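You operate a simulated robot arm through the tools that you are given. There is no shell and no other tool. Be economical: measure what you need, move in short steps, check, and stop when the job is done.

Carry out the task below with a simulated two-armed robot. There is one attempt and no reset: what you move stays moved.

TASK
Rub the rust off the small silver pulley on the mat's peg and put it back.
Fine: use the orange abrasive pad and return it; leave the other pulley as it is. Set down upright: orange abrasive pad. What is to be rubbed or washed off counts as gone when no trace of it is left.

Only the result counts: the job must be done as asked and must still hold three seconds after the hand-in. Knocking over, shifting, dropping, spilling or breaking anything else fails it.

THE ROBOT
Two 7-joint arms with fingered hands on one trunk, on a base that drives. Base frame: it is fixed to the floor where the robot stands at the start and does not move with it; the origin is under the middle of the robot, x ahead of it, y to its left, z up. Lengths are in mm, angles in degrees, forces in N, time in s.
The left shoulder is at the start at [70, 172, 1252], the right one opposite. Places, roughly: peg on the rubber mat [800, -100, 900]. Payload 5 kg a hand.
Tool frame (each hand has its own): the origin (TCP) lies between the finger pads and is the grasp point; the fingertips stand 43 mm ahead of it; z points along the fingers, y is the line along which they close. The gripper opens to 144 mm. The gripper's body begins 50 mm behind the TCP. The gripper is a hand of 5 fingers: y runs from the thumb to the fingers, the wrist lies at [-21, -124, -221] in the tool frame, and closing takes about 1.5 s.
Orientation is that of the tool frame in the base frame, as [roll, pitch, yaw] about the fixed x, y, z axes, in that order (R = Rz(yaw) Ry(pitch) Rx(roll)). With the fingers straight down and the wrist toward the robot, the tool's x, y and z point along [0, 1, 0], [1, 0, 0] and [0, 0, -1] of the base frame.

THE INTERFACE
- The arms move only by the tool step_arm. It takes "left_increments", "right_increments" or both (then of equal length, played together; a hand with none holds still); each is a list of rows, each a list of 7 numbers: the shift along the base's x, y, z in units of 25 mm (1.0 is 25 mm), then the turn, a rotation vector about the base's x, y, z in units of 4 degrees (1.0 is 4 degrees), then the gripper command, from -1 (fully open) to 1 (shut), values between in proportion. In form: [[tx, ty, tz, rx, ry, rz, gripper], ...]. A call has 1 to 20 rows; each row shifts and turns the commanded pose from where the row before left it. A call with a number of a shift or a turn outside -1 to 1 is refused whole. A row lasts 0.2 s, in which the tool goes at most 50 mm and 8.6 degrees; a call with a longer step from one row to the next is refused whole, and so is a gripper value outside its range. A pose out of reach is approached as far as the arm can. The call stops where the force on the tool passes 50 N (or 10 N more than at its start, if that is more) or the arm is blocked; 0.2 s more then pass. The fingers move at their own pace (about 45 mm/s each) and stop on an object; they squeeze with about 25 N. The grip force told is the motor's: it shows also when the fingers shut on nothing. Time passes only in rows, and 0.2 s behind the last, so rows that do not move let the fingers close. It gives the time, the measured TCP pose, the force on the tool (base axes), the opening and the grip force at its end, in the units of the frame above (readings bear some noise), with the torque about the TCP (base axes, N m) and any sound that the robot's microphone picked up.
- Cameras (640 x 400 px; columns grow to the right, rows downward): "scene" is now at [140.7, -11.9, 1495.9]; the picture's right is [-0.14, -0.99, 0.00], its down [-0.48, 0.07, -0.87] and it looks along [0.86, -0.13, -0.49] (base axes); focal length 269 px, centre (320, 200). "left" rides on the left gripper at [-86, -109, -167] in its tool frame; the picture's right is [-0.80, -0.28, 0.53], its down [0.54, -0.73, 0.42] and it looks along [0.27, 0.63, 0.73] (tool axes); focal length 275 px, centre (320, 200). "right" rides on the right gripper at [86, -108, -168] in its tool frame; the picture's right is [-0.80, 0.28, -0.53], its down [-0.54, -0.73, 0.42] and it looks along [-0.27, 0.63, 0.73] (tool axes); focal length 275 px, centre (320, 200). There is no depth. A picture from a camera that has moved, and an enlarged one, comes with that camera's place and axes in the base frame and with its lens.
- get_image(camera): a new picture of that camera. The clock stands still meanwhile.
- slide_trunk(by): slides the trunk up (or, below 0, down) by that many mm; the arms and the scene camera ride with it, the base frame stays. It gives what a move gives, with no picture.
- roll_base(legs): drives the robot by 1 to 6 legs, each [ahead, left, turn to the left] in mm, mm and degrees, along the robot's own axes; the way and the turn of a leg run together, so that a leg with both is an arc; at most 1500 mm and 180 degrees a leg. The arms and the cameras ride along, it lands a little off, and it stops where it bumps. It gives what a move gives.
- grasp_type(shape, hand): the hand has 5 fingers and takes this shape, open, in about a second: jaw (thumb against the fingers, like two jaws); tri (thumb and two fingers); tip (a fingertip pinch); poke (one finger out to press); point (the index stretched); flat (the hand flat); cup (the hand cupped); fist (a fist). The gripper value then closes the fingers along that shape, each until it touches; the sizes above hold for jaw. It gives what a move gives, with no picture.
- head_to(pan, tilt): turns the head with the scene camera to pan (to the left, within 86 degrees either way) and tilt (down, from -29 to 69), counted from straight ahead of the robot. It gives what a move gives.
- inspect(camera, box): a new picture of the part [left, top, right, bottom] of that camera's present view, enlarged. The clock stands still meanwhile.
- close_job(): hands the job in; it is judged then, once.

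Go step by step. Nothing tells you exact positions but the pictures and the camera data: compare them with the known pose of the tool, close in by small moves and look again before you grip or let go. The budget is 120 turns and 108 pictures, counting those below and the enlarged ones. Unless the task says otherwise, let go and move clear before handing in, and close with one line.

The tools are called as a command line: name --argument value ..., lists and objects as JSON in quotes. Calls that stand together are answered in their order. step_arm: Moves the arms, as the interface text tells. Its arguments: {"type":"object","properties":{"left_increments":{"type":"array"},"right_increments":{"type":"array"}},"required":[]} The other tools are called the same way: slide_trunk (by) slides the trunk up or down; grasp_type (shape, hand) gives the hand a shape; roll_base (legs) drives the base; head_to (pan, tilt) turns the head that bears the scene camera; get_image (camera) takes a picture; inspect (camera, box) takes an enlarged picture of a part of a camera's view; close_job () hands the job in.

At the start:

```text
t: 0.0
left_tool_pos: [787.7, 269.1, 1228.5]
left_ee_rot: [-179.8, 0.0, 90.0]
left_ft_force: [-0.4, 0.3, 0.3]
left_torque: [0.0, 0.01, 0.01]
left_gripper_width: 143.6
left_grasp_force: 0.0
left_shape: jaw
right_tool_pos: [756.6, -347.5, 1220.0]
right_ee_rot: [179.9, 0.0, 89.9]
right_ft_force: [-0.4, -0.1, -0.8]
right_torque: [0.02, 0.0, 0.03]
right_gripper_width: 143.3
right_grasp_force: 0.0
right_shape: jaw
trunk travel left (down, up): [-350.0, 590.0]
robot x, y, heading: [2.5, -0.7, -0.2]
head pan, tilt: [-8.3, 29.3]
```

scene: 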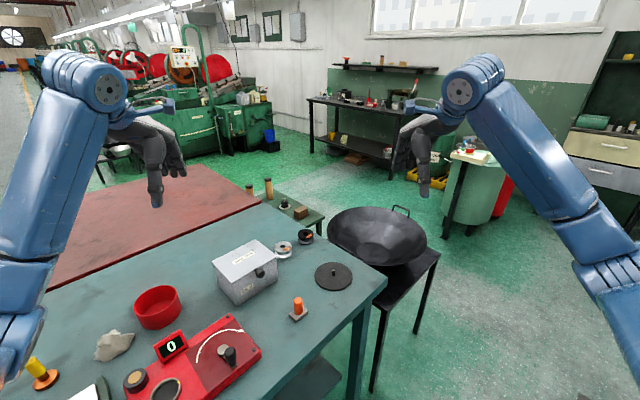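
right: 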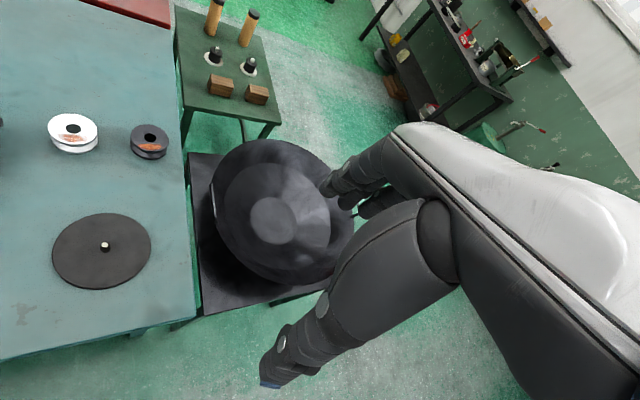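
left: 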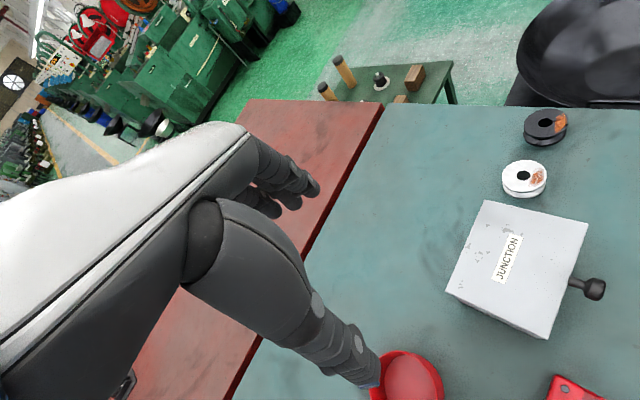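

The silver pulley and the dark one lie at the back of the table, the round rubber mat with its peg lies in front of them, and the orange pad is nearer to me. I'll look at each closely.

inspect --camera "scene" --box '[260, 220, 380, 330]'

inspect --camera "right" --box '[20, 90, 200, 300]'

```text
3.64 times, centred on (320, 275) of scene
camera zoom: at [140.7, -11.9, 1495.9], right [-0.14, -0.99, 0.0], down [-0.48, 0.07, -0.87], along [0.86, -0.13, -0.49], focal length 977 px, centre (320, -73)
```

zoom: 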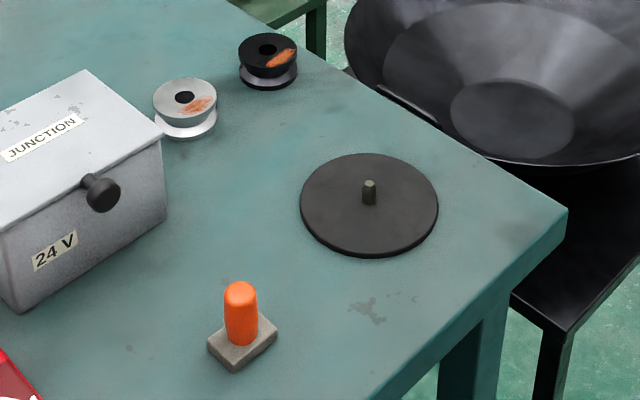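

```text
1.90 times, centred on (110, 195) of right
camera zoom: at [649.4, -261.1, 1387.4], right [0.28, -0.8, 0.53], down [-0.73, -0.54, -0.42], along [0.63, -0.27, -0.73], focal length 524 px, centre (720, 210)
```

zoom: 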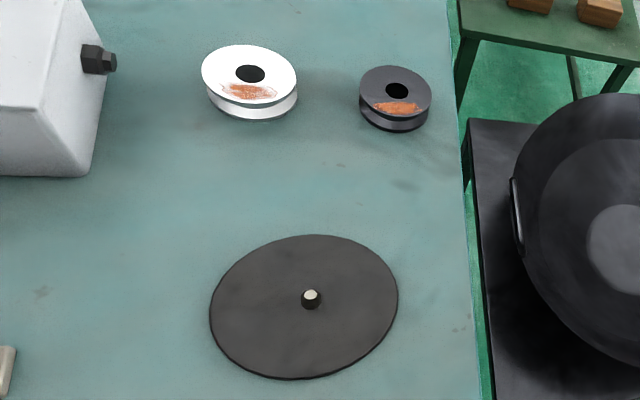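

The pulley is at about (917, 11), the peg at about (768, -150), the pad at about (645, -28), and the table top at roughly z = 840. I'll move the right hand high over the pulley to look from close.

step_arm --right_increments '[[0.4, 0.95, -0.45, 0, 0, 0.25, -1], [0.4, 0.95, -0.45, 0, 0, 0.25, -1], [0.4, 0.95, -0.45, 0, 0, 0.25, -1], [0.4, 0.95, -0.45, 0, 0, 0.25, -1], [0.4, 0.95, -0.45, 0, 0, 0.25, -1], [0.4, 0.95, -0.45, 0, 0, 0.25, -1], [0.4, 0.95, -0.45, 0, 0, 0.25, -1], [0.4, 0.95, -0.45, 0, 0, 0.25, -1], [0.4, 0.95, -0.45, 0, 0, 0.25, -1], [0.4, 0.95, -0.45, 0, 0, 0.25, -1], [0.4, 0.95, -0.45, 0, 0, 0.25, -1], [0.4, 0.95, -0.45, 0, 0, 0.25, -1], [0.4, 0.95, -0.45, 0, 0, 0.25, -1], [0.4, 0.95, -0.45, 0, 0, 0.25, -1], [0.4, 0.95, -0.45, 0, 0, 0.25, -1]]'

get_image --camera "right"

get_image --camera "scene"

```text
t: 3.2
left_tool_pos: [788.6, 270.3, 1226.7]
left_ee_rot: [-179.8, 0.0, 90.0]
left_ft_force: [-0.1, -0.3, -0.1]
left_torque: [-0.03, 0.03, 0.02]
left_gripper_width: 143.6
left_grasp_force: 0.1
left_shape: jaw
right_tool_pos: [907.5, 10.3, 1051.9]
right_ee_rot: [-179.8, 0.2, 105.0]
right_ft_force: [0.8, 0.0, -0.2]
right_torque: [0.01, 0.01, 0.01]
right_gripper_width: 143.6
right_grasp_force: 0.1
right_shape: jaw
trunk travel left (down, up): [-350.0, 590.0]
robot x, y, heading: [2.7, -0.7, 0.0]
head pan, tilt: [-8.3, 29.3]
```

```text
102 pictures are left
camera right: at [781.7, 65.9, 1219.7], right [0.48, -0.69, 0.53], down [-0.56, -0.71, -0.42], along [0.67, -0.1, -0.73], focal length 275 px, centre (320, 200)
```

right: 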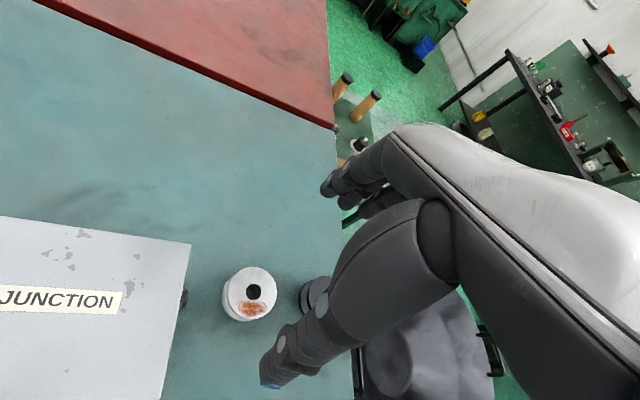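

```text
101 pictures are left
camera scene: at [141.3, -10.5, 1495.9], right [-0.14, -0.99, 0.0], down [-0.48, 0.07, -0.87], along [0.86, -0.13, -0.49], focal length 269 px, centre (320, 200)
```

scene: 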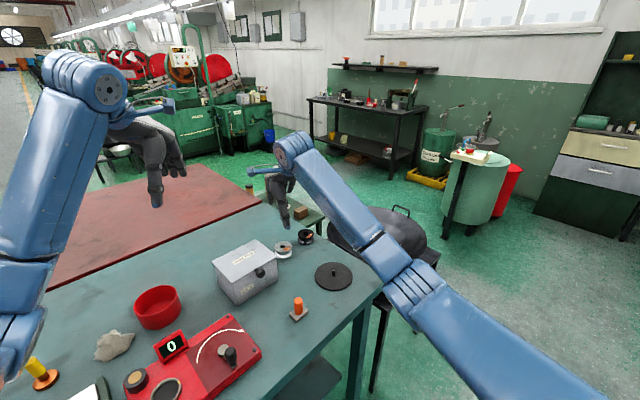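

The right hand is about over the pulley. I'll enlarge the pulley to get its size and height.

inspect --camera "right" --box '[190, 240, 350, 340]'

inspect --camera "scene" --box '[250, 170, 350, 270]'

```text
4.00 times, centred on (270, 290) of right
camera zoom: at [781.7, 65.9, 1219.7], right [0.48, -0.69, 0.53], down [-0.56, -0.71, -0.42], along [0.67, -0.1, -0.73], focal length 1101 px, centre (520, -160)
```

zoom: 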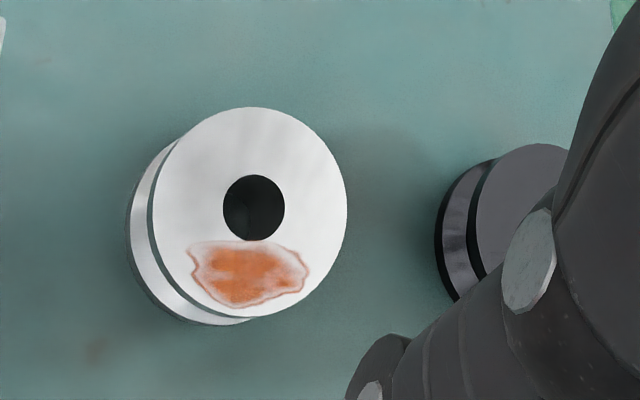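

```text
4.00 times, centred on (300, 220) of scene
camera zoom: at [141.3, -10.5, 1495.9], right [-0.14, -0.99, 0.0], down [-0.48, 0.07, -0.87], along [0.86, -0.13, -0.49], focal length 1075 px, centre (400, 120)
```

zoom: 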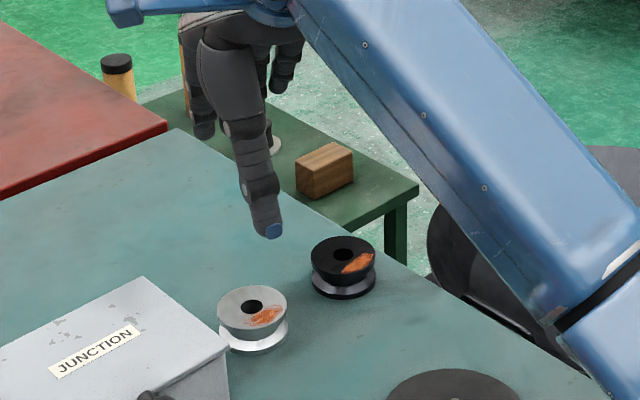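

The pulley has a 62 mm flange and a 20 mm hole, stands about 27 mm high, and has its top at about z = 875 centred on (909, 8). I'll descend partway and check.

step_arm --right_increments '[[0.06, -0.1, -0.9, 0, 0, 0, -1], [0, 0, -0.9, 0, 0, 0, -1], [0, 0, -0.9, 0, 0, 0, -1], [0, 0, -0.9, 0, 0, 0, -1], [0, 0, -0.9, 0, 0, 0, -1], [0, 0, -0.9, 0, 0, 0, -1]]'

get_image --camera "right"

inspect --camera "scene" --box '[230, 200, 350, 280]'

get_image --camera "left"

```text
t: 4.6
left_tool_pos: [787.4, 269.9, 1227.1]
left_ee_rot: [-179.9, 0.0, 90.0]
left_ft_force: [0.3, -0.6, 0.6]
left_torque: [0.02, -0.02, 0.0]
left_gripper_width: 143.5
left_grasp_force: 0.0
left_shape: jaw
right_tool_pos: [907.5, 6.4, 919.8]
right_ee_rot: [180.0, 0.0, 104.9]
right_ft_force: [0.1, -0.3, -0.5]
right_torque: [0.03, 0.01, -0.02]
right_gripper_width: 143.7
right_grasp_force: 0.1
right_shape: jaw
trunk travel left (down, up): [-350.0, 590.0]
robot x, y, heading: [-0.5, -0.1, 0.0]
head pan, tilt: [-8.3, 29.3]
```

```text
98 pictures are left
camera right: at [782.0, 61.5, 1086.0], right [0.48, -0.7, 0.53], down [-0.56, -0.71, -0.42], along [0.67, -0.1, -0.73], focal length 275 px, centre (320, 200)
```

right: 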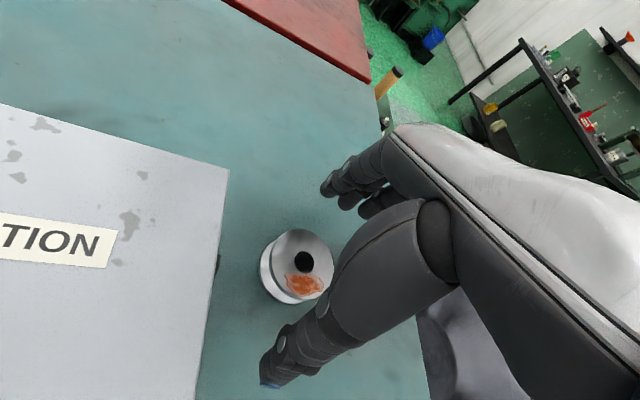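

```text
5.00 times, centred on (290, 240) of scene
camera zoom: at [141.2, -11.9, 1495.9], right [-0.14, -0.99, 0.0], down [-0.48, 0.07, -0.87], along [0.86, -0.13, -0.49], focal length 1344 px, centre (470, 0)
```

zoom: 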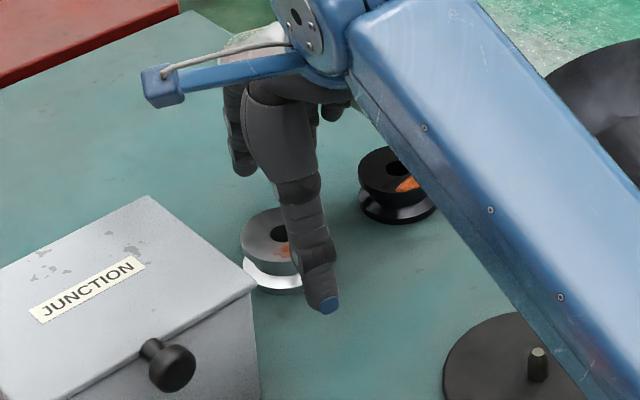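

```text
96 pictures are left
camera left: at [679.6, 184.3, 1395.7], right [-0.28, -0.8, -0.53], down [-0.73, 0.54, -0.42], along [0.63, 0.27, -0.73], focal length 275 px, centre (320, 200)
```

left: 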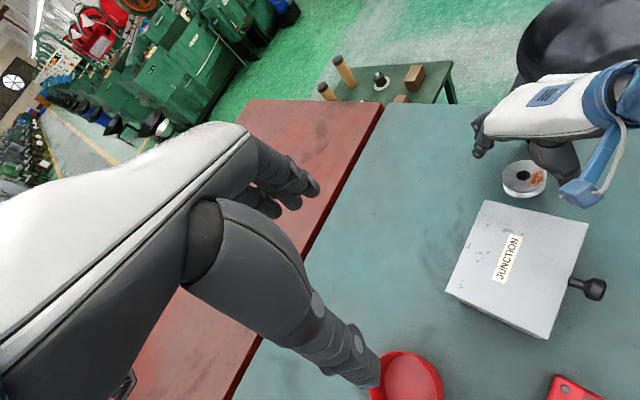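

The pulley top centre triangulates to (909, 8, 877). I'll lower so the fingertips sit about 20 mm below its top, centre on it, and look again.

step_arm --right_increments '[[0.05, 0.07, -0.4, 0, 0, 0, -1], [0, 0, -0.4, 0, 0, 0, -1]]'

inspect --camera "scene" --box '[260, 220, 320, 270]'

inspect --camera "right" --box '[220, 150, 420, 400]'

```text
t: 5.2
left_tool_pos: [787.9, 270.5, 1226.9]
left_ee_rot: [-179.9, 0.0, 90.0]
left_ft_force: [0.5, -0.5, 0.3]
left_torque: [0.02, 0.0, 0.0]
left_gripper_width: 143.3
left_grasp_force: 0.0
left_shape: jaw
right_tool_pos: [909.3, 9.2, 896.7]
right_ee_rot: [179.9, 0.0, 105.0]
right_ft_force: [-0.2, 0.0, 1.6]
right_torque: [0.0, 0.03, 0.02]
right_gripper_width: 143.9
right_grasp_force: 0.1
right_shape: jaw
trunk travel left (down, up): [-350.0, 590.0]
robot x, y, heading: [1.0, 2.6, -0.3]
head pan, tilt: [-8.3, 29.3]
```

```text
8.00 times, centred on (290, 245) of scene
camera zoom: at [141.0, -11.9, 1495.9], right [-0.14, -0.99, 0.0], down [-0.48, 0.07, -0.87], along [0.86, -0.13, -0.49], focal length 2150 px, centre (560, -160)
```

zoom: 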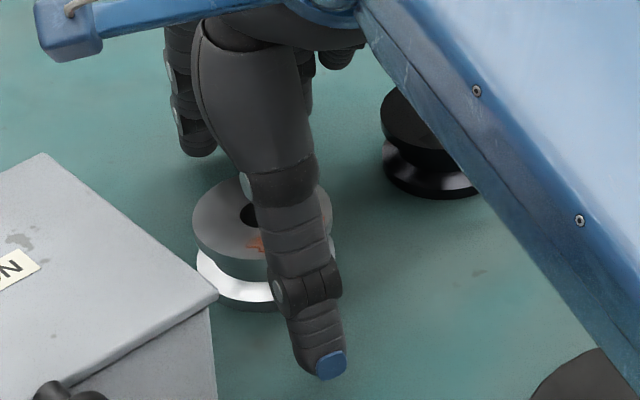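

```text
1.60 times, centred on (320, 275) of right
camera zoom: at [783.6, 63.9, 1064.8], right [0.48, -0.7, 0.53], down [-0.56, -0.71, -0.42], along [0.67, -0.1, -0.73], focal length 440 px, centre (320, 80)
```

zoom: 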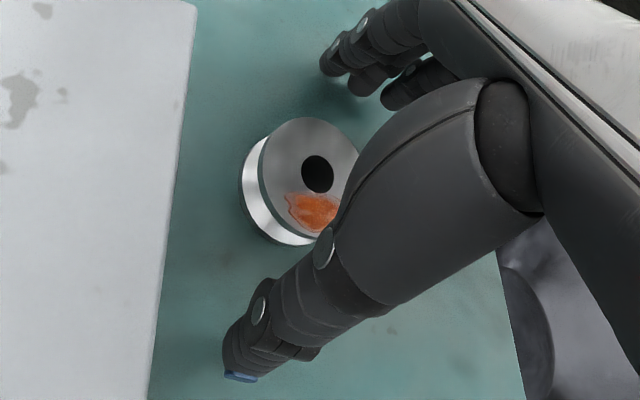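

The hand straddles the pulley. I'll close the fingers on it.

step_arm --right_increments '[[0, 0, 0, 0, 0, 0, 1], [0, 0, 0, 0, 0, 0, 1], [0, 0, 0, 0, 0, 0, 1], [0, 0, 0, 0, 0, 0, 1], [0, 0, 0, 0, 0, 0, 1], [0, 0, 0, 0, 0, 0, 1], [0, 0, 0, 0, 0, 0, 1], [0, 0, 0, 0, 0, 0, 1]]'

get_image --camera "right"

inspect --camera "scene" --box '[260, 220, 320, 270]'

```text
t: 7.0
left_tool_pos: [786.3, 270.3, 1227.5]
left_ee_rot: [-179.9, 0.0, 90.1]
left_ft_force: [-0.5, 0.0, -0.4]
left_torque: [0.01, -0.01, 0.04]
left_gripper_width: 143.5
left_grasp_force: 0.1
left_shape: jaw
right_tool_pos: [910.2, 9.1, 898.3]
right_ee_rot: [-180.0, 0.0, 105.0]
right_ft_force: [-1.7, 0.5, 0.1]
right_torque: [0.02, 0.02, -0.03]
right_gripper_width: 57.7
right_grasp_force: 24.8
right_shape: jaw
trunk travel left (down, up): [-350.0, 590.0]
robot x, y, heading: [2.7, -0.4, 0.1]
head pan, tilt: [-8.3, 29.3]
```

```text
93 pictures are left
camera right: at [783.4, 64.1, 1064.9], right [0.48, -0.7, 0.53], down [-0.56, -0.71, -0.42], along [0.67, -0.1, -0.73], focal length 275 px, centre (320, 200)
```

right: 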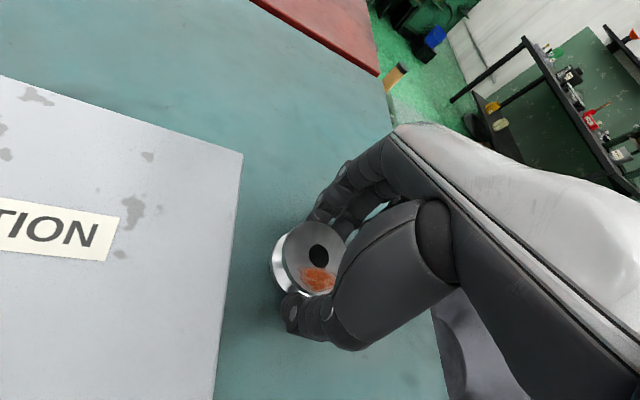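

```text
8.00 times, centred on (290, 245) of scene
camera zoom: at [140.8, -11.8, 1495.9], right [-0.14, -0.99, 0.0], down [-0.48, 0.07, -0.87], along [0.86, -0.13, -0.49], focal length 2150 px, centre (560, -160)
```

zoom: 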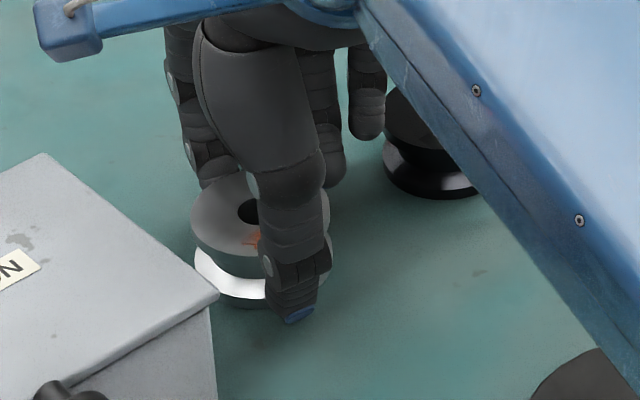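

The grip is firm and the pulley's hole sits within about 1 mm of the TCP. I'll lift straight up and check.

step_arm --right_increments '[[0, 0, 0.3, 0, 0, 0, 1], [0, 0, 0.7, 0, 0, 0, 1], [0, 0, 1, 0, 0, 0, 1], [0, 0, 1, 0, 0, 0, 1], [0, 0, 1, 0, 0, 0, 1], [0, 0, 1, 0, 0, 0, 1]]'

get_image --camera "right"

inspect --camera "scene" --box '[250, 180, 370, 290]'

```text
t: 8.4
left_tool_pos: [787.9, 270.8, 1228.3]
left_ee_rot: [-180.0, 0.0, 89.9]
left_ft_force: [0.3, 0.0, 0.6]
left_torque: [-0.01, -0.02, -0.03]
left_gripper_width: 143.4
left_grasp_force: 0.0
left_shape: jaw
right_tool_pos: [907.7, 10.8, 1022.9]
right_ee_rot: [-179.8, 0.0, 105.0]
right_ft_force: [-0.1, 0.6, -1.6]
right_torque: [-0.06, -0.04, 0.01]
right_gripper_width: 57.6
right_grasp_force: 25.1
right_shape: jaw
trunk travel left (down, up): [-350.0, 590.0]
robot x, y, heading: [-1.9, -0.9, 0.3]
head pan, tilt: [-8.3, 29.3]
```

```text
91 pictures are left
camera right: at [782.8, 65.3, 1190.3], right [0.48, -0.69, 0.53], down [-0.56, -0.71, -0.42], along [0.67, -0.1, -0.73], focal length 275 px, centre (320, 200)
```

right: 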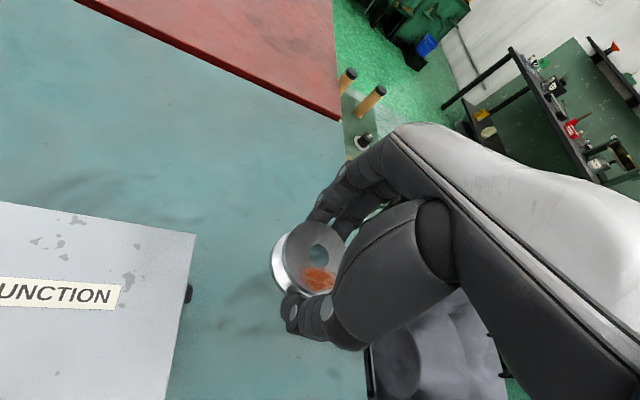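

```text
3.64 times, centred on (310, 235) of scene
camera zoom: at [140.4, -11.5, 1495.9], right [-0.14, -0.99, 0.0], down [-0.48, 0.07, -0.87], along [0.86, -0.13, -0.49], focal length 977 px, centre (356, 73)
```

zoom: 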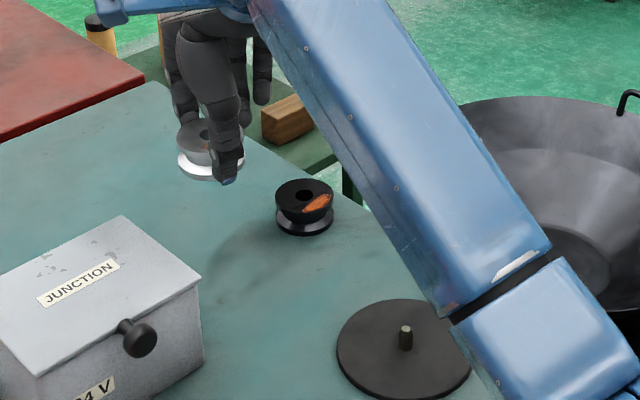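

The pulley is held level and clear. Next I'll carry it at this height to above the peg and sight the peg again.

step_arm --right_increments '[[-0.66, -0.8, 0, 0, 0, 0, 1], [-0.66, -0.8, 0, 0, 0, 0, 1], [-0.66, -0.8, 0, 0, 0, 0, 1], [-0.66, -0.8, 0, 0, 0, 0, 1], [-0.66, -0.8, 0, 0, 0, 0, 1], [-0.66, -0.8, 0, 0, 0, 0, 1], [-0.66, -0.8, 0, 0, 0, 0, 1], [-0.66, -0.8, 0, 0, 0, 0, 1]]'

get_image --camera "right"

inspect --camera "scene" --box '[250, 180, 410, 310]'

get_image --camera "left"

```text
t: 10.2
left_tool_pos: [786.9, 269.9, 1228.9]
left_ee_rot: [180.0, -0.1, 90.0]
left_ft_force: [0.3, -1.3, 0.9]
left_torque: [0.02, -0.02, 0.01]
left_gripper_width: 143.5
left_grasp_force: 0.0
left_shape: jaw
right_tool_pos: [777.4, -152.8, 1022.8]
right_ee_rot: [180.0, 0.1, 105.1]
right_ft_force: [-0.3, 0.0, -1.1]
right_torque: [0.01, 0.01, -0.03]
right_gripper_width: 57.3
right_grasp_force: 24.9
right_shape: jaw
trunk travel left (down, up): [-350.0, 590.0]
robot x, y, heading: [2.3, -2.4, 0.0]
head pan, tilt: [-8.3, 29.3]
```

```text
89 pictures are left
camera right: at [650.3, -97.7, 1189.6], right [0.48, -0.7, 0.53], down [-0.56, -0.71, -0.42], along [0.67, -0.1, -0.73], focal length 275 px, centre (320, 200)
```

right: 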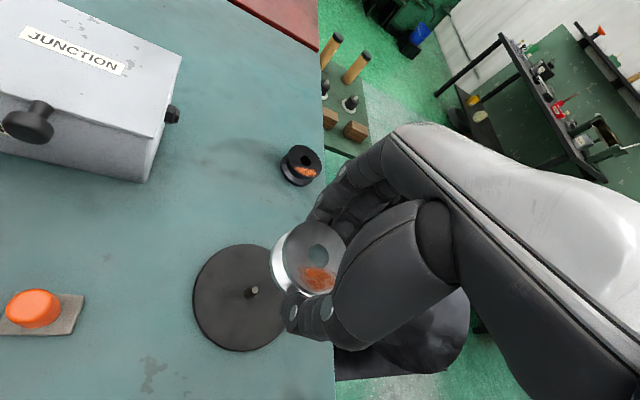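

```text
3.08 times, centred on (330, 245) of scene
camera zoom: at [140.4, -13.1, 1496.0], right [-0.14, -0.99, 0.0], down [-0.48, 0.07, -0.87], along [0.86, -0.13, -0.49], focal length 827 px, centre (289, 62)
```

zoom: 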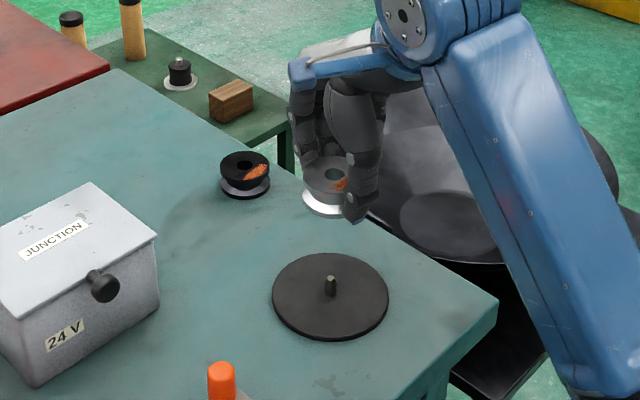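

```text
87 pictures are left
camera left: at [678.7, 183.4, 1396.3], right [-0.28, -0.8, -0.53], down [-0.73, 0.54, -0.42], along [0.63, 0.27, -0.73], focal length 275 px, centre (320, 200)
```

left: 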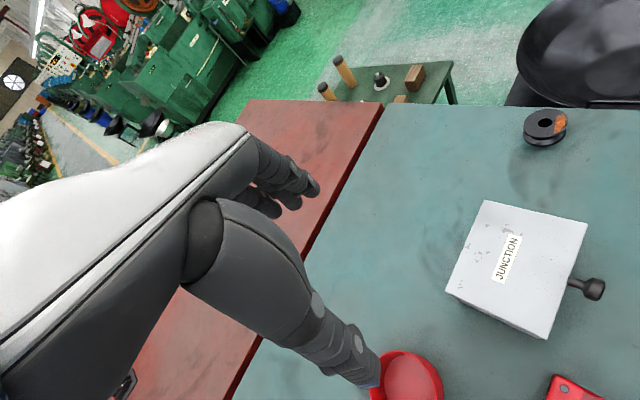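

The peg triangulates to about (766, -150) with its top at about z = 878. I'll enlarge it to refine before lowering.

inspect --camera "right" --box '[180, 210, 360, 360]'

inspect --camera "scene" --box '[290, 200, 380, 300]'

```text
2.67 times, centred on (270, 285) of right
camera zoom: at [650.3, -97.7, 1189.6], right [0.48, -0.7, 0.53], down [-0.56, -0.71, -0.42], along [0.67, -0.1, -0.73], focal length 734 px, centre (453, -27)
```

zoom: 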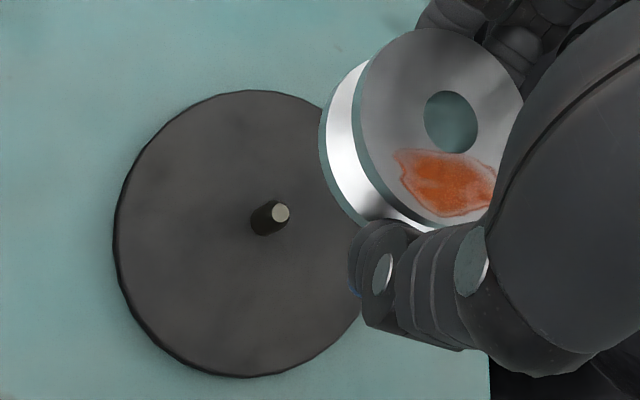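

```text
4.00 times, centred on (335, 250) of scene
camera zoom: at [140.4, -13.1, 1496.0], right [-0.14, -0.99, 0.0], down [-0.48, 0.07, -0.87], along [0.86, -0.13, -0.49], focal length 1075 px, centre (260, 0)
```

zoom: 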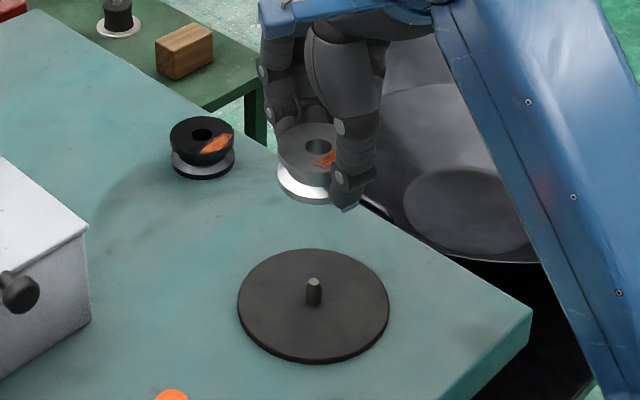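

The views agree on the peg at (767, -151, 878). I'll align over it and lower the pulley to just above the peg.

step_arm --right_increments '[[-0.43, 0.07, 0, 0, 0, 0, 1], [0, 0, -0.75, 0, 0, 0, 1], [0, 0, -0.75, 0, 0, 0, 1], [0, 0, -0.75, 0, 0, 0, 1], [0, 0, -0.75, 0, 0, 0, 1]]'

inspect --camera "right" --box '[180, 210, 360, 360]'

inspect --camera "scene" --box '[290, 220, 370, 300]'

```text
t: 11.4
left_tool_pos: [788.2, 269.8, 1227.2]
left_ee_rot: [-179.8, 0.0, 90.0]
left_ft_force: [-0.1, -0.9, 0.6]
left_torque: [-0.02, -0.01, 0.01]
left_gripper_width: 143.9
left_grasp_force: 0.1
left_shape: jaw
right_tool_pos: [766.0, -150.7, 947.1]
right_ee_rot: [179.9, 0.0, 105.0]
right_ft_force: [0.1, 0.3, -1.2]
right_torque: [-0.02, 0.05, 0.01]
right_gripper_width: 57.5
right_grasp_force: 24.7
right_shape: jaw
trunk travel left (down, up): [-350.0, 590.0]
robot x, y, heading: [0.5, -0.9, 0.0]
head pan, tilt: [-8.3, 29.3]
```

```text
2.67 times, centred on (270, 285) of right
camera zoom: at [640.3, -94.9, 1114.3], right [0.48, -0.7, 0.53], down [-0.56, -0.71, -0.42], along [0.67, -0.1, -0.73], focal length 734 px, centre (453, -27)
```

zoom: 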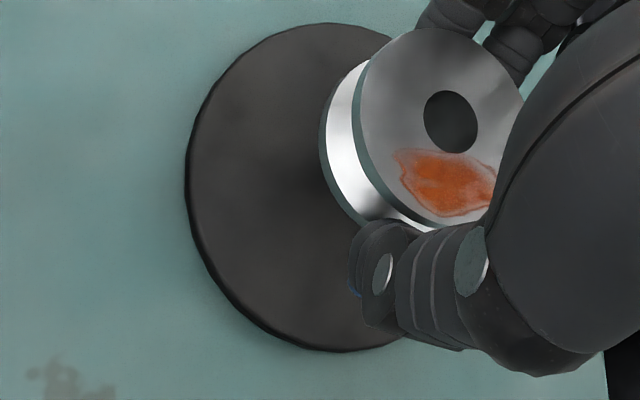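

```text
5.00 times, centred on (330, 260) of scene
camera zoom: at [141.4, -12.1, 1495.9], right [-0.14, -0.99, 0.0], down [-0.48, 0.07, -0.87], along [0.86, -0.13, -0.49], focal length 1344 px, centre (270, -100)
```

zoom: 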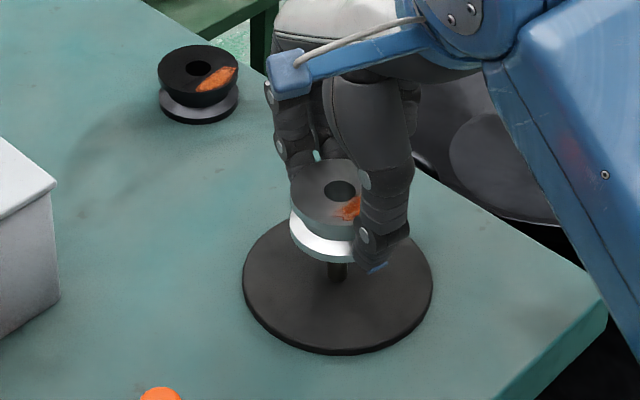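

The peg lies right under the hole in this view. I'll lower in small steps while watching the force.

step_arm --right_increments '[[0, 0, -0.4, 0, 0, 0, 1], [0, 0, -0.4, 0, 0, 0, 1], [0, 0, -0.3, 0, 0, 0, 1]]'

inspect --camera "right" --box '[180, 210, 360, 360]'

inspect --camera "scene" --box '[290, 220, 370, 300]'

```text
t: 12.2
left_tool_pos: [788.1, 269.9, 1227.3]
left_ee_rot: [180.0, -0.1, 90.0]
left_ft_force: [0.4, -0.3, 0.0]
left_torque: [0.03, -0.01, 0.04]
left_gripper_width: 143.5
left_grasp_force: 0.0
left_shape: jaw
right_tool_pos: [766.0, -149.0, 919.0]
right_ee_rot: [-179.9, 0.0, 105.0]
right_ft_force: [-0.7, 0.3, -1.3]
right_torque: [0.02, 0.01, 0.0]
right_gripper_width: 57.1
right_grasp_force: 25.2
right_shape: jaw
trunk travel left (down, up): [-350.0, 590.0]
robot x, y, heading: [0.1, 1.7, 0.3]
head pan, tilt: [-8.3, 29.3]
```

```text
2.67 times, centred on (270, 285) of right
camera zoom: at [640.0, -93.9, 1086.2], right [0.48, -0.7, 0.53], down [-0.56, -0.71, -0.42], along [0.67, -0.1, -0.73], focal length 734 px, centre (453, -27)
```

zoom: 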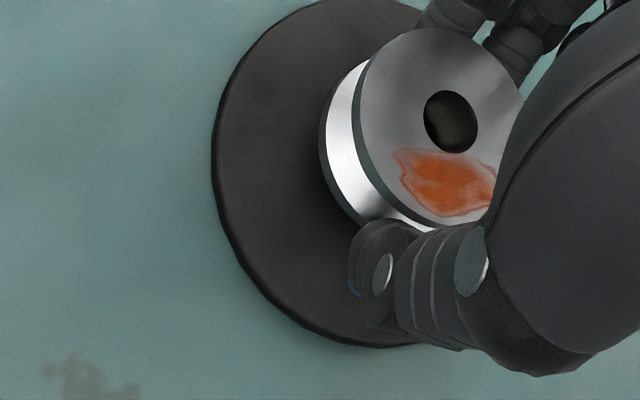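

```text
5.00 times, centred on (330, 260) of scene
camera zoom: at [140.9, -11.9, 1495.9], right [-0.14, -0.99, 0.0], down [-0.48, 0.07, -0.87], along [0.86, -0.13, -0.49], focal length 1344 px, centre (270, -100)
```

zoom: 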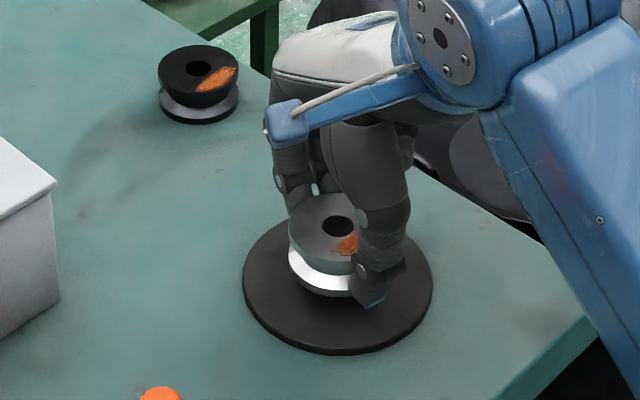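

There is no contact yet and the peg seems to be entering the hole. I'll go on lowering gently.

step_arm --right_increments '[[0, 0, -0.2, 0, 0, 0, 1], [0, 0, -0.2, 0, 0, 0, 1], [0, 0, -0.1, 0, 0, 0, 1]]'

inspect --camera "right" --box '[270, 220, 340, 280]'

inspect --camera "scene" --box '[310, 250, 360, 290]'

```text
t: 13.0
left_tool_pos: [787.7, 269.5, 1226.8]
left_ee_rot: [-179.9, -0.1, 90.0]
left_ft_force: [0.2, 0.0, -0.5]
left_torque: [-0.03, 0.01, -0.02]
left_gripper_width: 143.3
left_grasp_force: 0.1
left_shape: jaw
right_tool_pos: [765.5, -148.6, 906.8]
right_ee_rot: [-180.0, 0.0, 105.0]
right_ft_force: [0.2, -0.9, -1.7]
right_torque: [-0.04, -0.01, 0.01]
right_gripper_width: 56.9
right_grasp_force: 24.9
right_shape: jaw
trunk travel left (down, up): [-350.0, 590.0]
robot x, y, heading: [-1.4, 0.1, -0.1]
head pan, tilt: [-8.3, 29.3]
```

```text
6.67 times, centred on (305, 250) of right
camera zoom: at [640.2, -93.9, 1074.1], right [0.48, -0.7, 0.53], down [-0.56, -0.71, -0.42], along [0.67, -0.1, -0.73], focal length 1835 px, centre (420, -133)
```

zoom: 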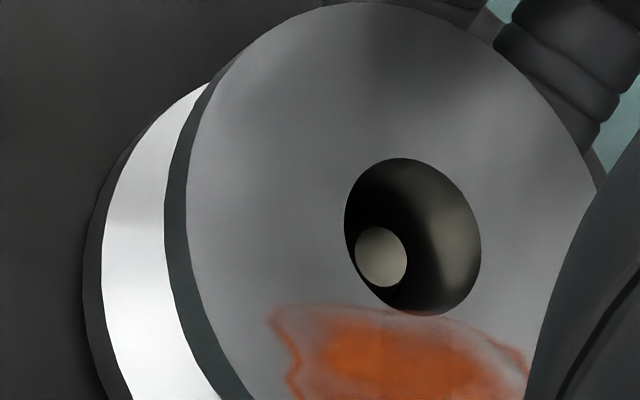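

```text
10.00 times, centred on (335, 270) of scene
camera zoom: at [141.0, -11.9, 1495.9], right [-0.14, -0.99, 0.0], down [-0.48, 0.07, -0.87], along [0.86, -0.13, -0.49], focal length 2687 px, centre (170, -500)
```

zoom: 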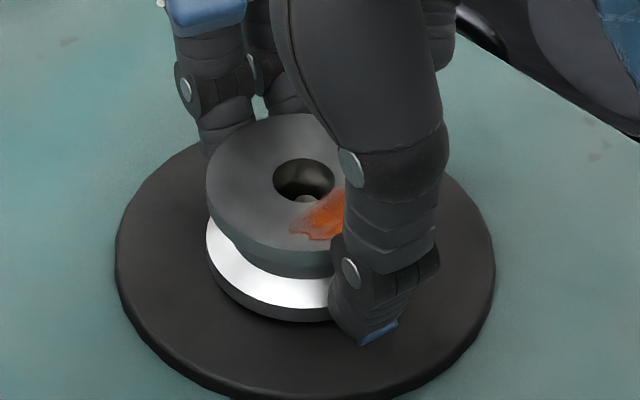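

The peg is inside the hole. I'll lower until the pulley rests on the mat.

step_arm --right_increments '[[0, 0, -0.08, 0, 0, 0, 1], [0, 0, -0.08, 0, 0, 0, 1]]'

inspect --camera "scene" --box '[310, 250, 360, 290]'

```text
t: 13.6
left_tool_pos: [786.3, 270.1, 1227.1]
left_ee_rot: [179.9, 0.0, 89.9]
left_ft_force: [-0.2, -0.1, -0.1]
left_torque: [0.02, -0.03, 0.02]
left_gripper_width: 143.4
left_grasp_force: 0.0
left_shape: jaw
right_tool_pos: [766.4, -148.0, 903.9]
right_ee_rot: [179.9, 0.0, 105.0]
right_ft_force: [0.8, -1.4, 2.1]
right_torque: [0.02, -0.1, 0.02]
right_gripper_width: 57.3
right_grasp_force: 25.4
right_shape: jaw
trunk travel left (down, up): [-350.0, 590.0]
robot x, y, heading: [0.6, 2.8, -0.1]
head pan, tilt: [-8.3, 29.3]
```

```text
10.00 times, centred on (335, 270) of scene
camera zoom: at [140.3, -11.9, 1496.1], right [-0.14, -0.99, 0.0], down [-0.48, 0.07, -0.87], along [0.86, -0.13, -0.49], focal length 2687 px, centre (170, -500)
```

zoom: 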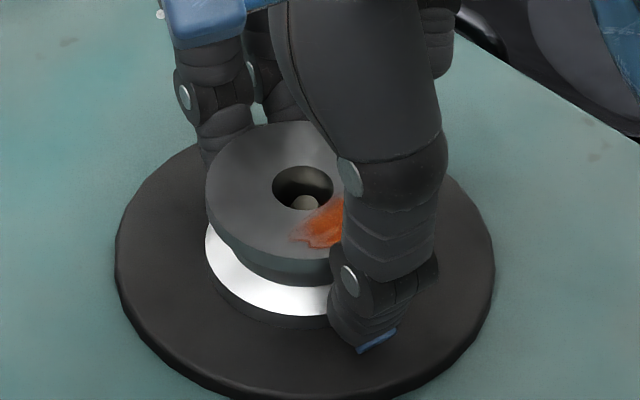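

The force turned upward, so contact is just beginning. I'll press down a hair more and open the fingers.

step_arm --right_increments '[[0, 0, -0.05, 0, 0, 0, 1], [0, 0, 0, 0, 0, 0, 1]]'

```text
t: 14.2
left_tool_pos: [786.4, 270.9, 1226.9]
left_ee_rot: [-180.0, 0.0, 90.0]
left_ft_force: [-0.8, 0.3, 0.6]
left_torque: [0.0, 0.03, 0.0]
left_gripper_width: 143.8
left_grasp_force: 0.0
left_shape: jaw
right_tool_pos: [765.5, -148.8, 902.4]
right_ee_rot: [180.0, 0.0, 105.1]
right_ft_force: [0.7, -0.2, 8.4]
right_torque: [-0.01, -0.15, -0.01]
right_gripper_width: 57.2
right_grasp_force: 25.0
right_shape: jaw
trunk travel left (down, up): [-350.0, 590.0]
robot x, y, heading: [-3.3, -0.2, -0.1]
head pan, tilt: [-8.3, 29.3]
```

The pulley is seated on the mat with 8 N. I'll open the fingers and rise.

step_arm --right_increments '[[0, 0, 0, 0, 0, 0, -0.5], [0, 0, 0, 0, 0, 0, -1], [0, 0, 0, 0, 0, 0, -1], [0, 0, 0, 0, 0, 0, -1], [0, 0, 0, 0, 0, 0, -1], [0, 0, 0, 0, 0, 0, -1], [0, 0, 0, 0, 0, 0, -1], [0, 0, 0.8, 0, 0, 0, -1], [0, 0, 1, 0, 0, 0, -1], [0, 0, 1, 0, 0, 0, -1], [0, 0, 1, 0, 0, 0, -1], [0, 0, 1, 0, 0, 0, -1]]'

get_image --camera "right"

inspect --camera "scene" --box '[270, 230, 370, 330]'

```text
t: 16.8
left_tool_pos: [786.9, 270.7, 1226.8]
left_ee_rot: [-179.9, 0.0, 90.0]
left_ft_force: [-0.4, 0.4, 0.4]
left_torque: [-0.02, -0.01, -0.02]
left_gripper_width: 143.4
left_grasp_force: 0.0
left_shape: jaw
right_tool_pos: [768.3, -148.6, 1021.5]
right_ee_rot: [-179.9, 0.0, 105.0]
right_ft_force: [0.0, -0.7, -0.6]
right_torque: [-0.01, -0.02, 0.01]
right_gripper_width: 143.6
right_grasp_force: 0.1
right_shape: jaw
trunk travel left (down, up): [-350.0, 590.0]
robot x, y, heading: [2.8, -1.8, 0.1]
head pan, tilt: [-8.3, 29.3]
```

```text
77 pictures are left
camera right: at [642.0, -94.0, 1188.5], right [0.48, -0.7, 0.53], down [-0.56, -0.71, -0.42], along [0.67, -0.1, -0.73], focal length 275 px, centre (320, 200)
```

right: 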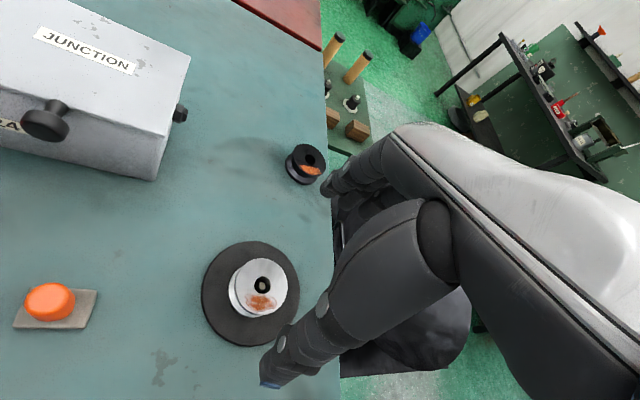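

```text
4.00 times, centred on (320, 280) of scene
camera zoom: at [140.5, -11.5, 1495.9], right [-0.14, -0.99, 0.0], down [-0.48, 0.07, -0.87], along [0.86, -0.13, -0.49], focal length 1075 px, centre (320, -120)
```

zoom: 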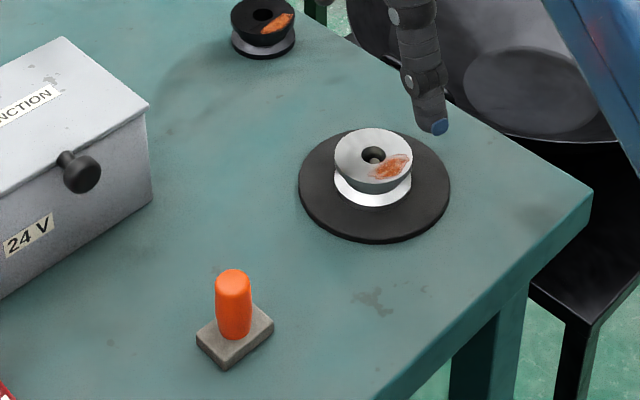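

The pulley is seated on the peg, with its rust on the near-right side around (751, -162). Next comes the pad: its handle top is at about (642, -28, 909), so I'll move the right hand above it with the fingers half open.

step_arm --right_increments '[[-0.72, 0.69, -0.1, 0, 0, 0, -0.3], [-0.72, 0.69, -0.1, 0, 0, 0, 0], [-0.72, 0.69, -0.1, 0, 0, 0, 0], [-0.72, 0.69, -0.1, 0, 0, 0, 0], [-0.72, 0.69, -0.1, 0, 0, 0, 0], [-0.72, 0.69, -0.1, 0, 0, 0, 0], [-0.72, 0.69, -0.1, 0, 0, 0, 0]]'

get_image --camera "right"

get_image --camera "scene"

```text
t: 18.4
left_tool_pos: [785.8, 270.9, 1228.8]
left_ee_rot: [-180.0, -0.1, 90.0]
left_ft_force: [0.5, 0.2, 0.0]
left_torque: [-0.02, 0.01, 0.03]
left_gripper_width: 143.8
left_grasp_force: 0.0
left_shape: jaw
right_tool_pos: [640.6, -28.1, 1006.2]
right_ee_rot: [-180.0, 0.0, 105.0]
right_ft_force: [-0.7, 0.3, 0.2]
right_torque: [-0.01, -0.01, 0.02]
right_gripper_width: 72.3
right_grasp_force: 0.1
right_shape: jaw
trunk travel left (down, up): [-350.0, 590.0]
robot x, y, heading: [-1.0, 3.1, -0.3]
head pan, tilt: [-8.3, 29.3]
```

```text
75 pictures are left
camera right: at [514.6, 27.0, 1172.9], right [0.48, -0.7, 0.53], down [-0.56, -0.71, -0.42], along [0.67, -0.1, -0.73], focal length 275 px, centre (320, 200)
```

right: 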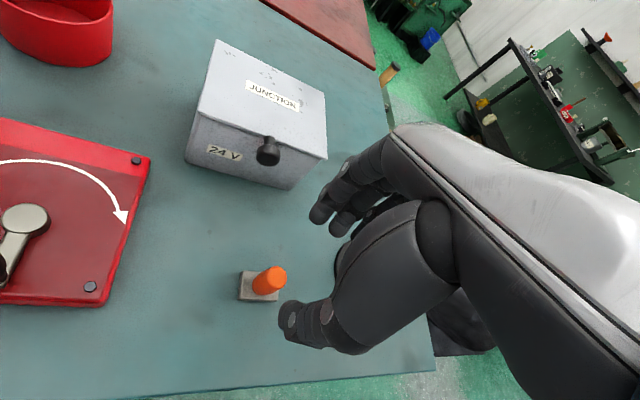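

```text
74 pictures are left
camera scene: at [140.2, -11.0, 1496.0], right [-0.14, -0.99, 0.0], down [-0.48, 0.07, -0.87], along [0.86, -0.13, -0.49], focal length 269 px, centre (320, 200)
```

scene: 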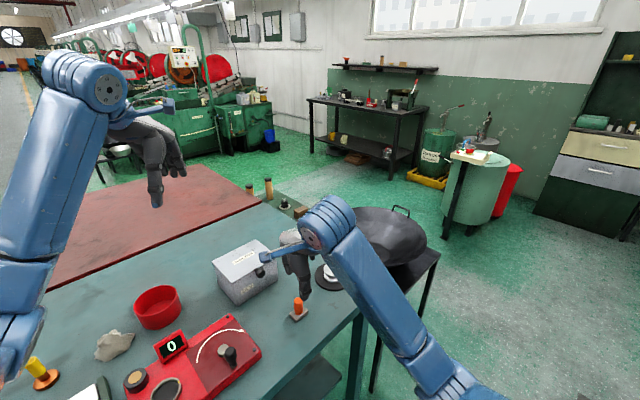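

inspect --camera "right" --box '[220, 230, 340, 330]'

inspect --camera "scene" --box '[260, 230, 350, 330]'

```text
4.00 times, centred on (280, 280) of right
camera zoom: at [514.6, 27.0, 1172.9], right [0.48, -0.7, 0.53], down [-0.56, -0.71, -0.42], along [0.67, -0.1, -0.73], focal length 1101 px, centre (480, -120)
```

zoom: 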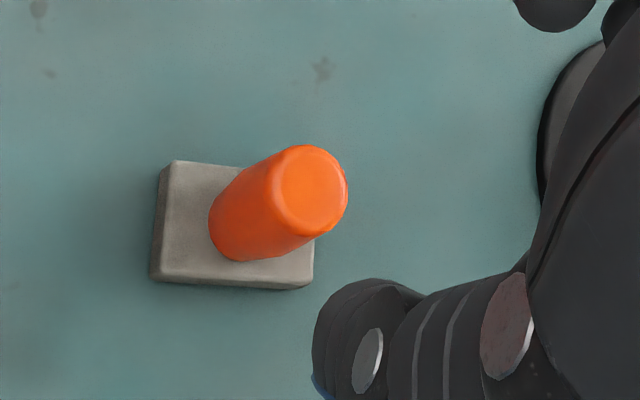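

```text
4.00 times, centred on (305, 280) of scene
camera zoom: at [140.2, -11.0, 1496.0], right [-0.14, -0.99, 0.0], down [-0.48, 0.07, -0.87], along [0.86, -0.13, -0.49], focal length 1075 px, centre (380, -120)
```

zoom: 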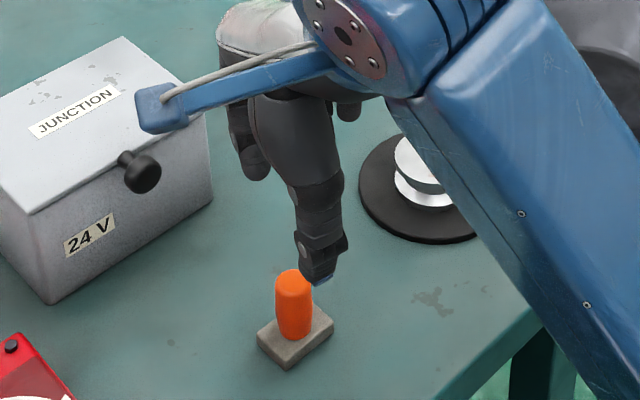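

The handle top is at (639, -28, 909), right below the TCP. I'll descend around the handle.

step_arm --right_increments '[[-0.04, 0, -0.9, 0, 0, 0, 0], [0, 0, -0.9, 0, 0, 0, 0], [0, 0, -0.9, 0, 0, 0, 0], [0, 0, -0.9, 0, 0, 0, 0]]'

get_image --camera "right"

inspect --camera "scene" --box '[260, 250, 340, 330]'

```text
t: 19.4
left_tool_pos: [788.4, 269.9, 1227.1]
left_ee_rot: [-179.8, 0.1, 90.1]
left_ft_force: [-0.8, -0.4, 0.1]
left_torque: [0.0, 0.0, 0.01]
left_gripper_width: 144.1
left_grasp_force: 0.1
left_shape: jaw
right_tool_pos: [640.6, -28.3, 915.2]
right_ee_rot: [-180.0, 0.0, 105.0]
right_ft_force: [-0.8, 0.9, 0.4]
right_torque: [-0.04, -0.01, -0.01]
right_gripper_width: 72.4
right_grasp_force: 0.0
right_shape: jaw
trunk travel left (down, up): [-350.0, 590.0]
robot x, y, heading: [1.7, 3.0, -0.1]
head pan, tilt: [-8.3, 29.3]
```

```text
71 pictures are left
camera right: at [513.9, 26.0, 1082.2], right [0.48, -0.7, 0.53], down [-0.56, -0.71, -0.42], along [0.67, -0.1, -0.73], focal length 275 px, centre (320, 200)
```

right: 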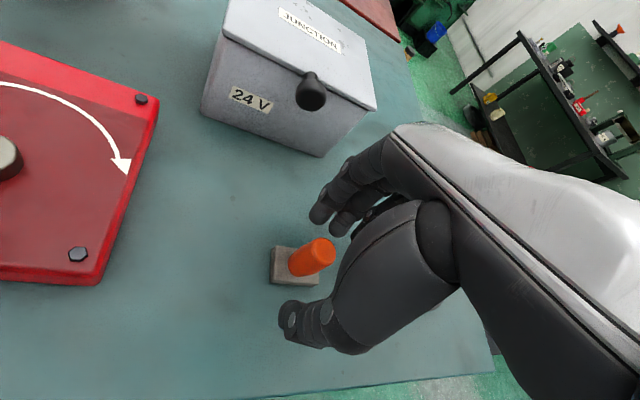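

```text
5.00 times, centred on (300, 290) of scene
camera zoom: at [140.7, -12.0, 1496.0], right [-0.14, -0.99, 0.0], down [-0.48, 0.07, -0.87], along [0.86, -0.13, -0.49], focal length 1344 px, centre (420, -250)
```

zoom: 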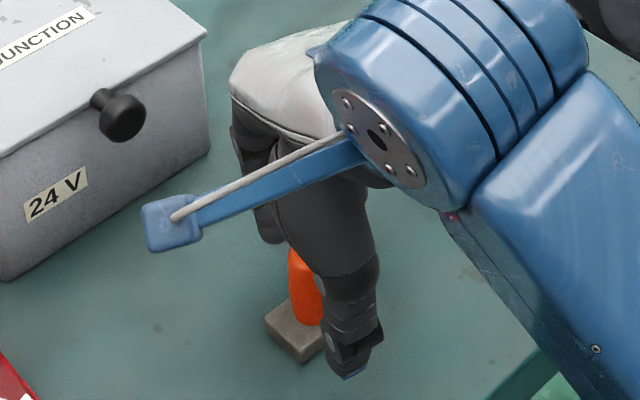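

The handle is between the thumb and fingers. I'll close on it.

step_arm --right_increments '[[-0.05, 0.06, 0, 0, 0, 0, 0.3], [0, 0, 0, 0, 0, 0, 1], [0, 0, 0, 0, 0, 0, 1], [0, 0, 0, 0, 0, 0, 1], [0, 0, 0, 0, 0, 0, 1], [0, 0, 0, 0, 0, 0, 1]]'

inspect --camera "right" --box '[240, 200, 400, 360]'

inspect --camera "scene" --box '[280, 280, 340, 330]'

```text
t: 20.8
left_tool_pos: [787.5, 270.9, 1226.6]
left_ee_rot: [-179.9, -0.1, 90.0]
left_ft_force: [0.5, -0.5, 0.2]
left_torque: [0.0, 0.01, 0.01]
left_gripper_width: 143.4
left_grasp_force: 0.0
left_shape: jaw
right_tool_pos: [638.3, -26.1, 914.0]
right_ee_rot: [-179.9, 0.0, 105.0]
right_ft_force: [-0.8, 0.8, -0.1]
right_torque: [-0.04, -0.02, -0.01]
right_gripper_width: 16.7
right_grasp_force: 24.8
right_shape: jaw
trunk travel left (down, up): [-350.0, 590.0]
robot x, y, heading: [0.7, -2.6, 0.0]
head pan, tilt: [-8.3, 29.3]
```

```text
2.50 times, centred on (320, 280) of right
camera zoom: at [512.4, 27.9, 1081.9], right [0.48, -0.7, 0.53], down [-0.56, -0.71, -0.42], along [0.67, -0.1, -0.73], focal length 688 px, centre (320, 0)
```

zoom: 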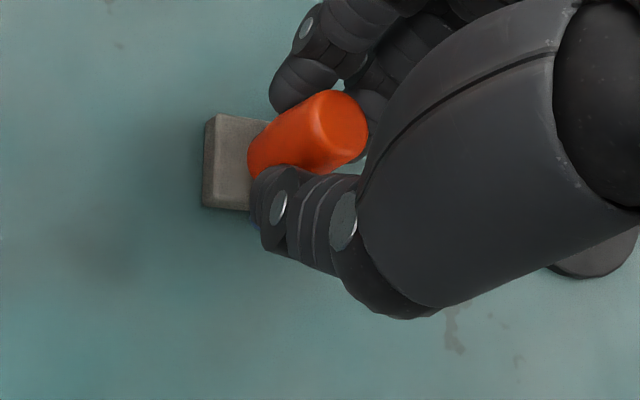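

```text
8.00 times, centred on (310, 305) of scene
camera zoom: at [140.6, -11.8, 1495.9], right [-0.14, -0.99, 0.0], down [-0.48, 0.07, -0.87], along [0.86, -0.13, -0.49], focal length 2150 px, centre (400, -640)
```

zoom: 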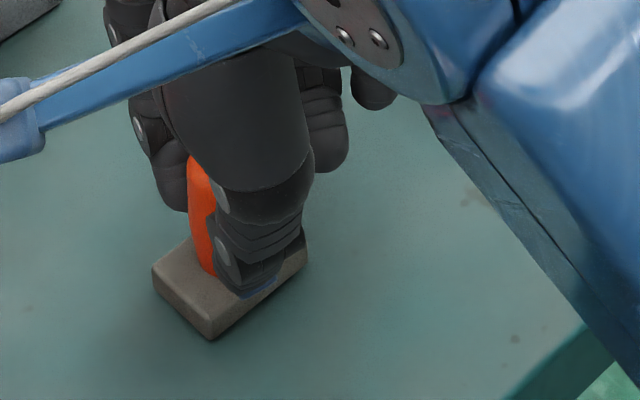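

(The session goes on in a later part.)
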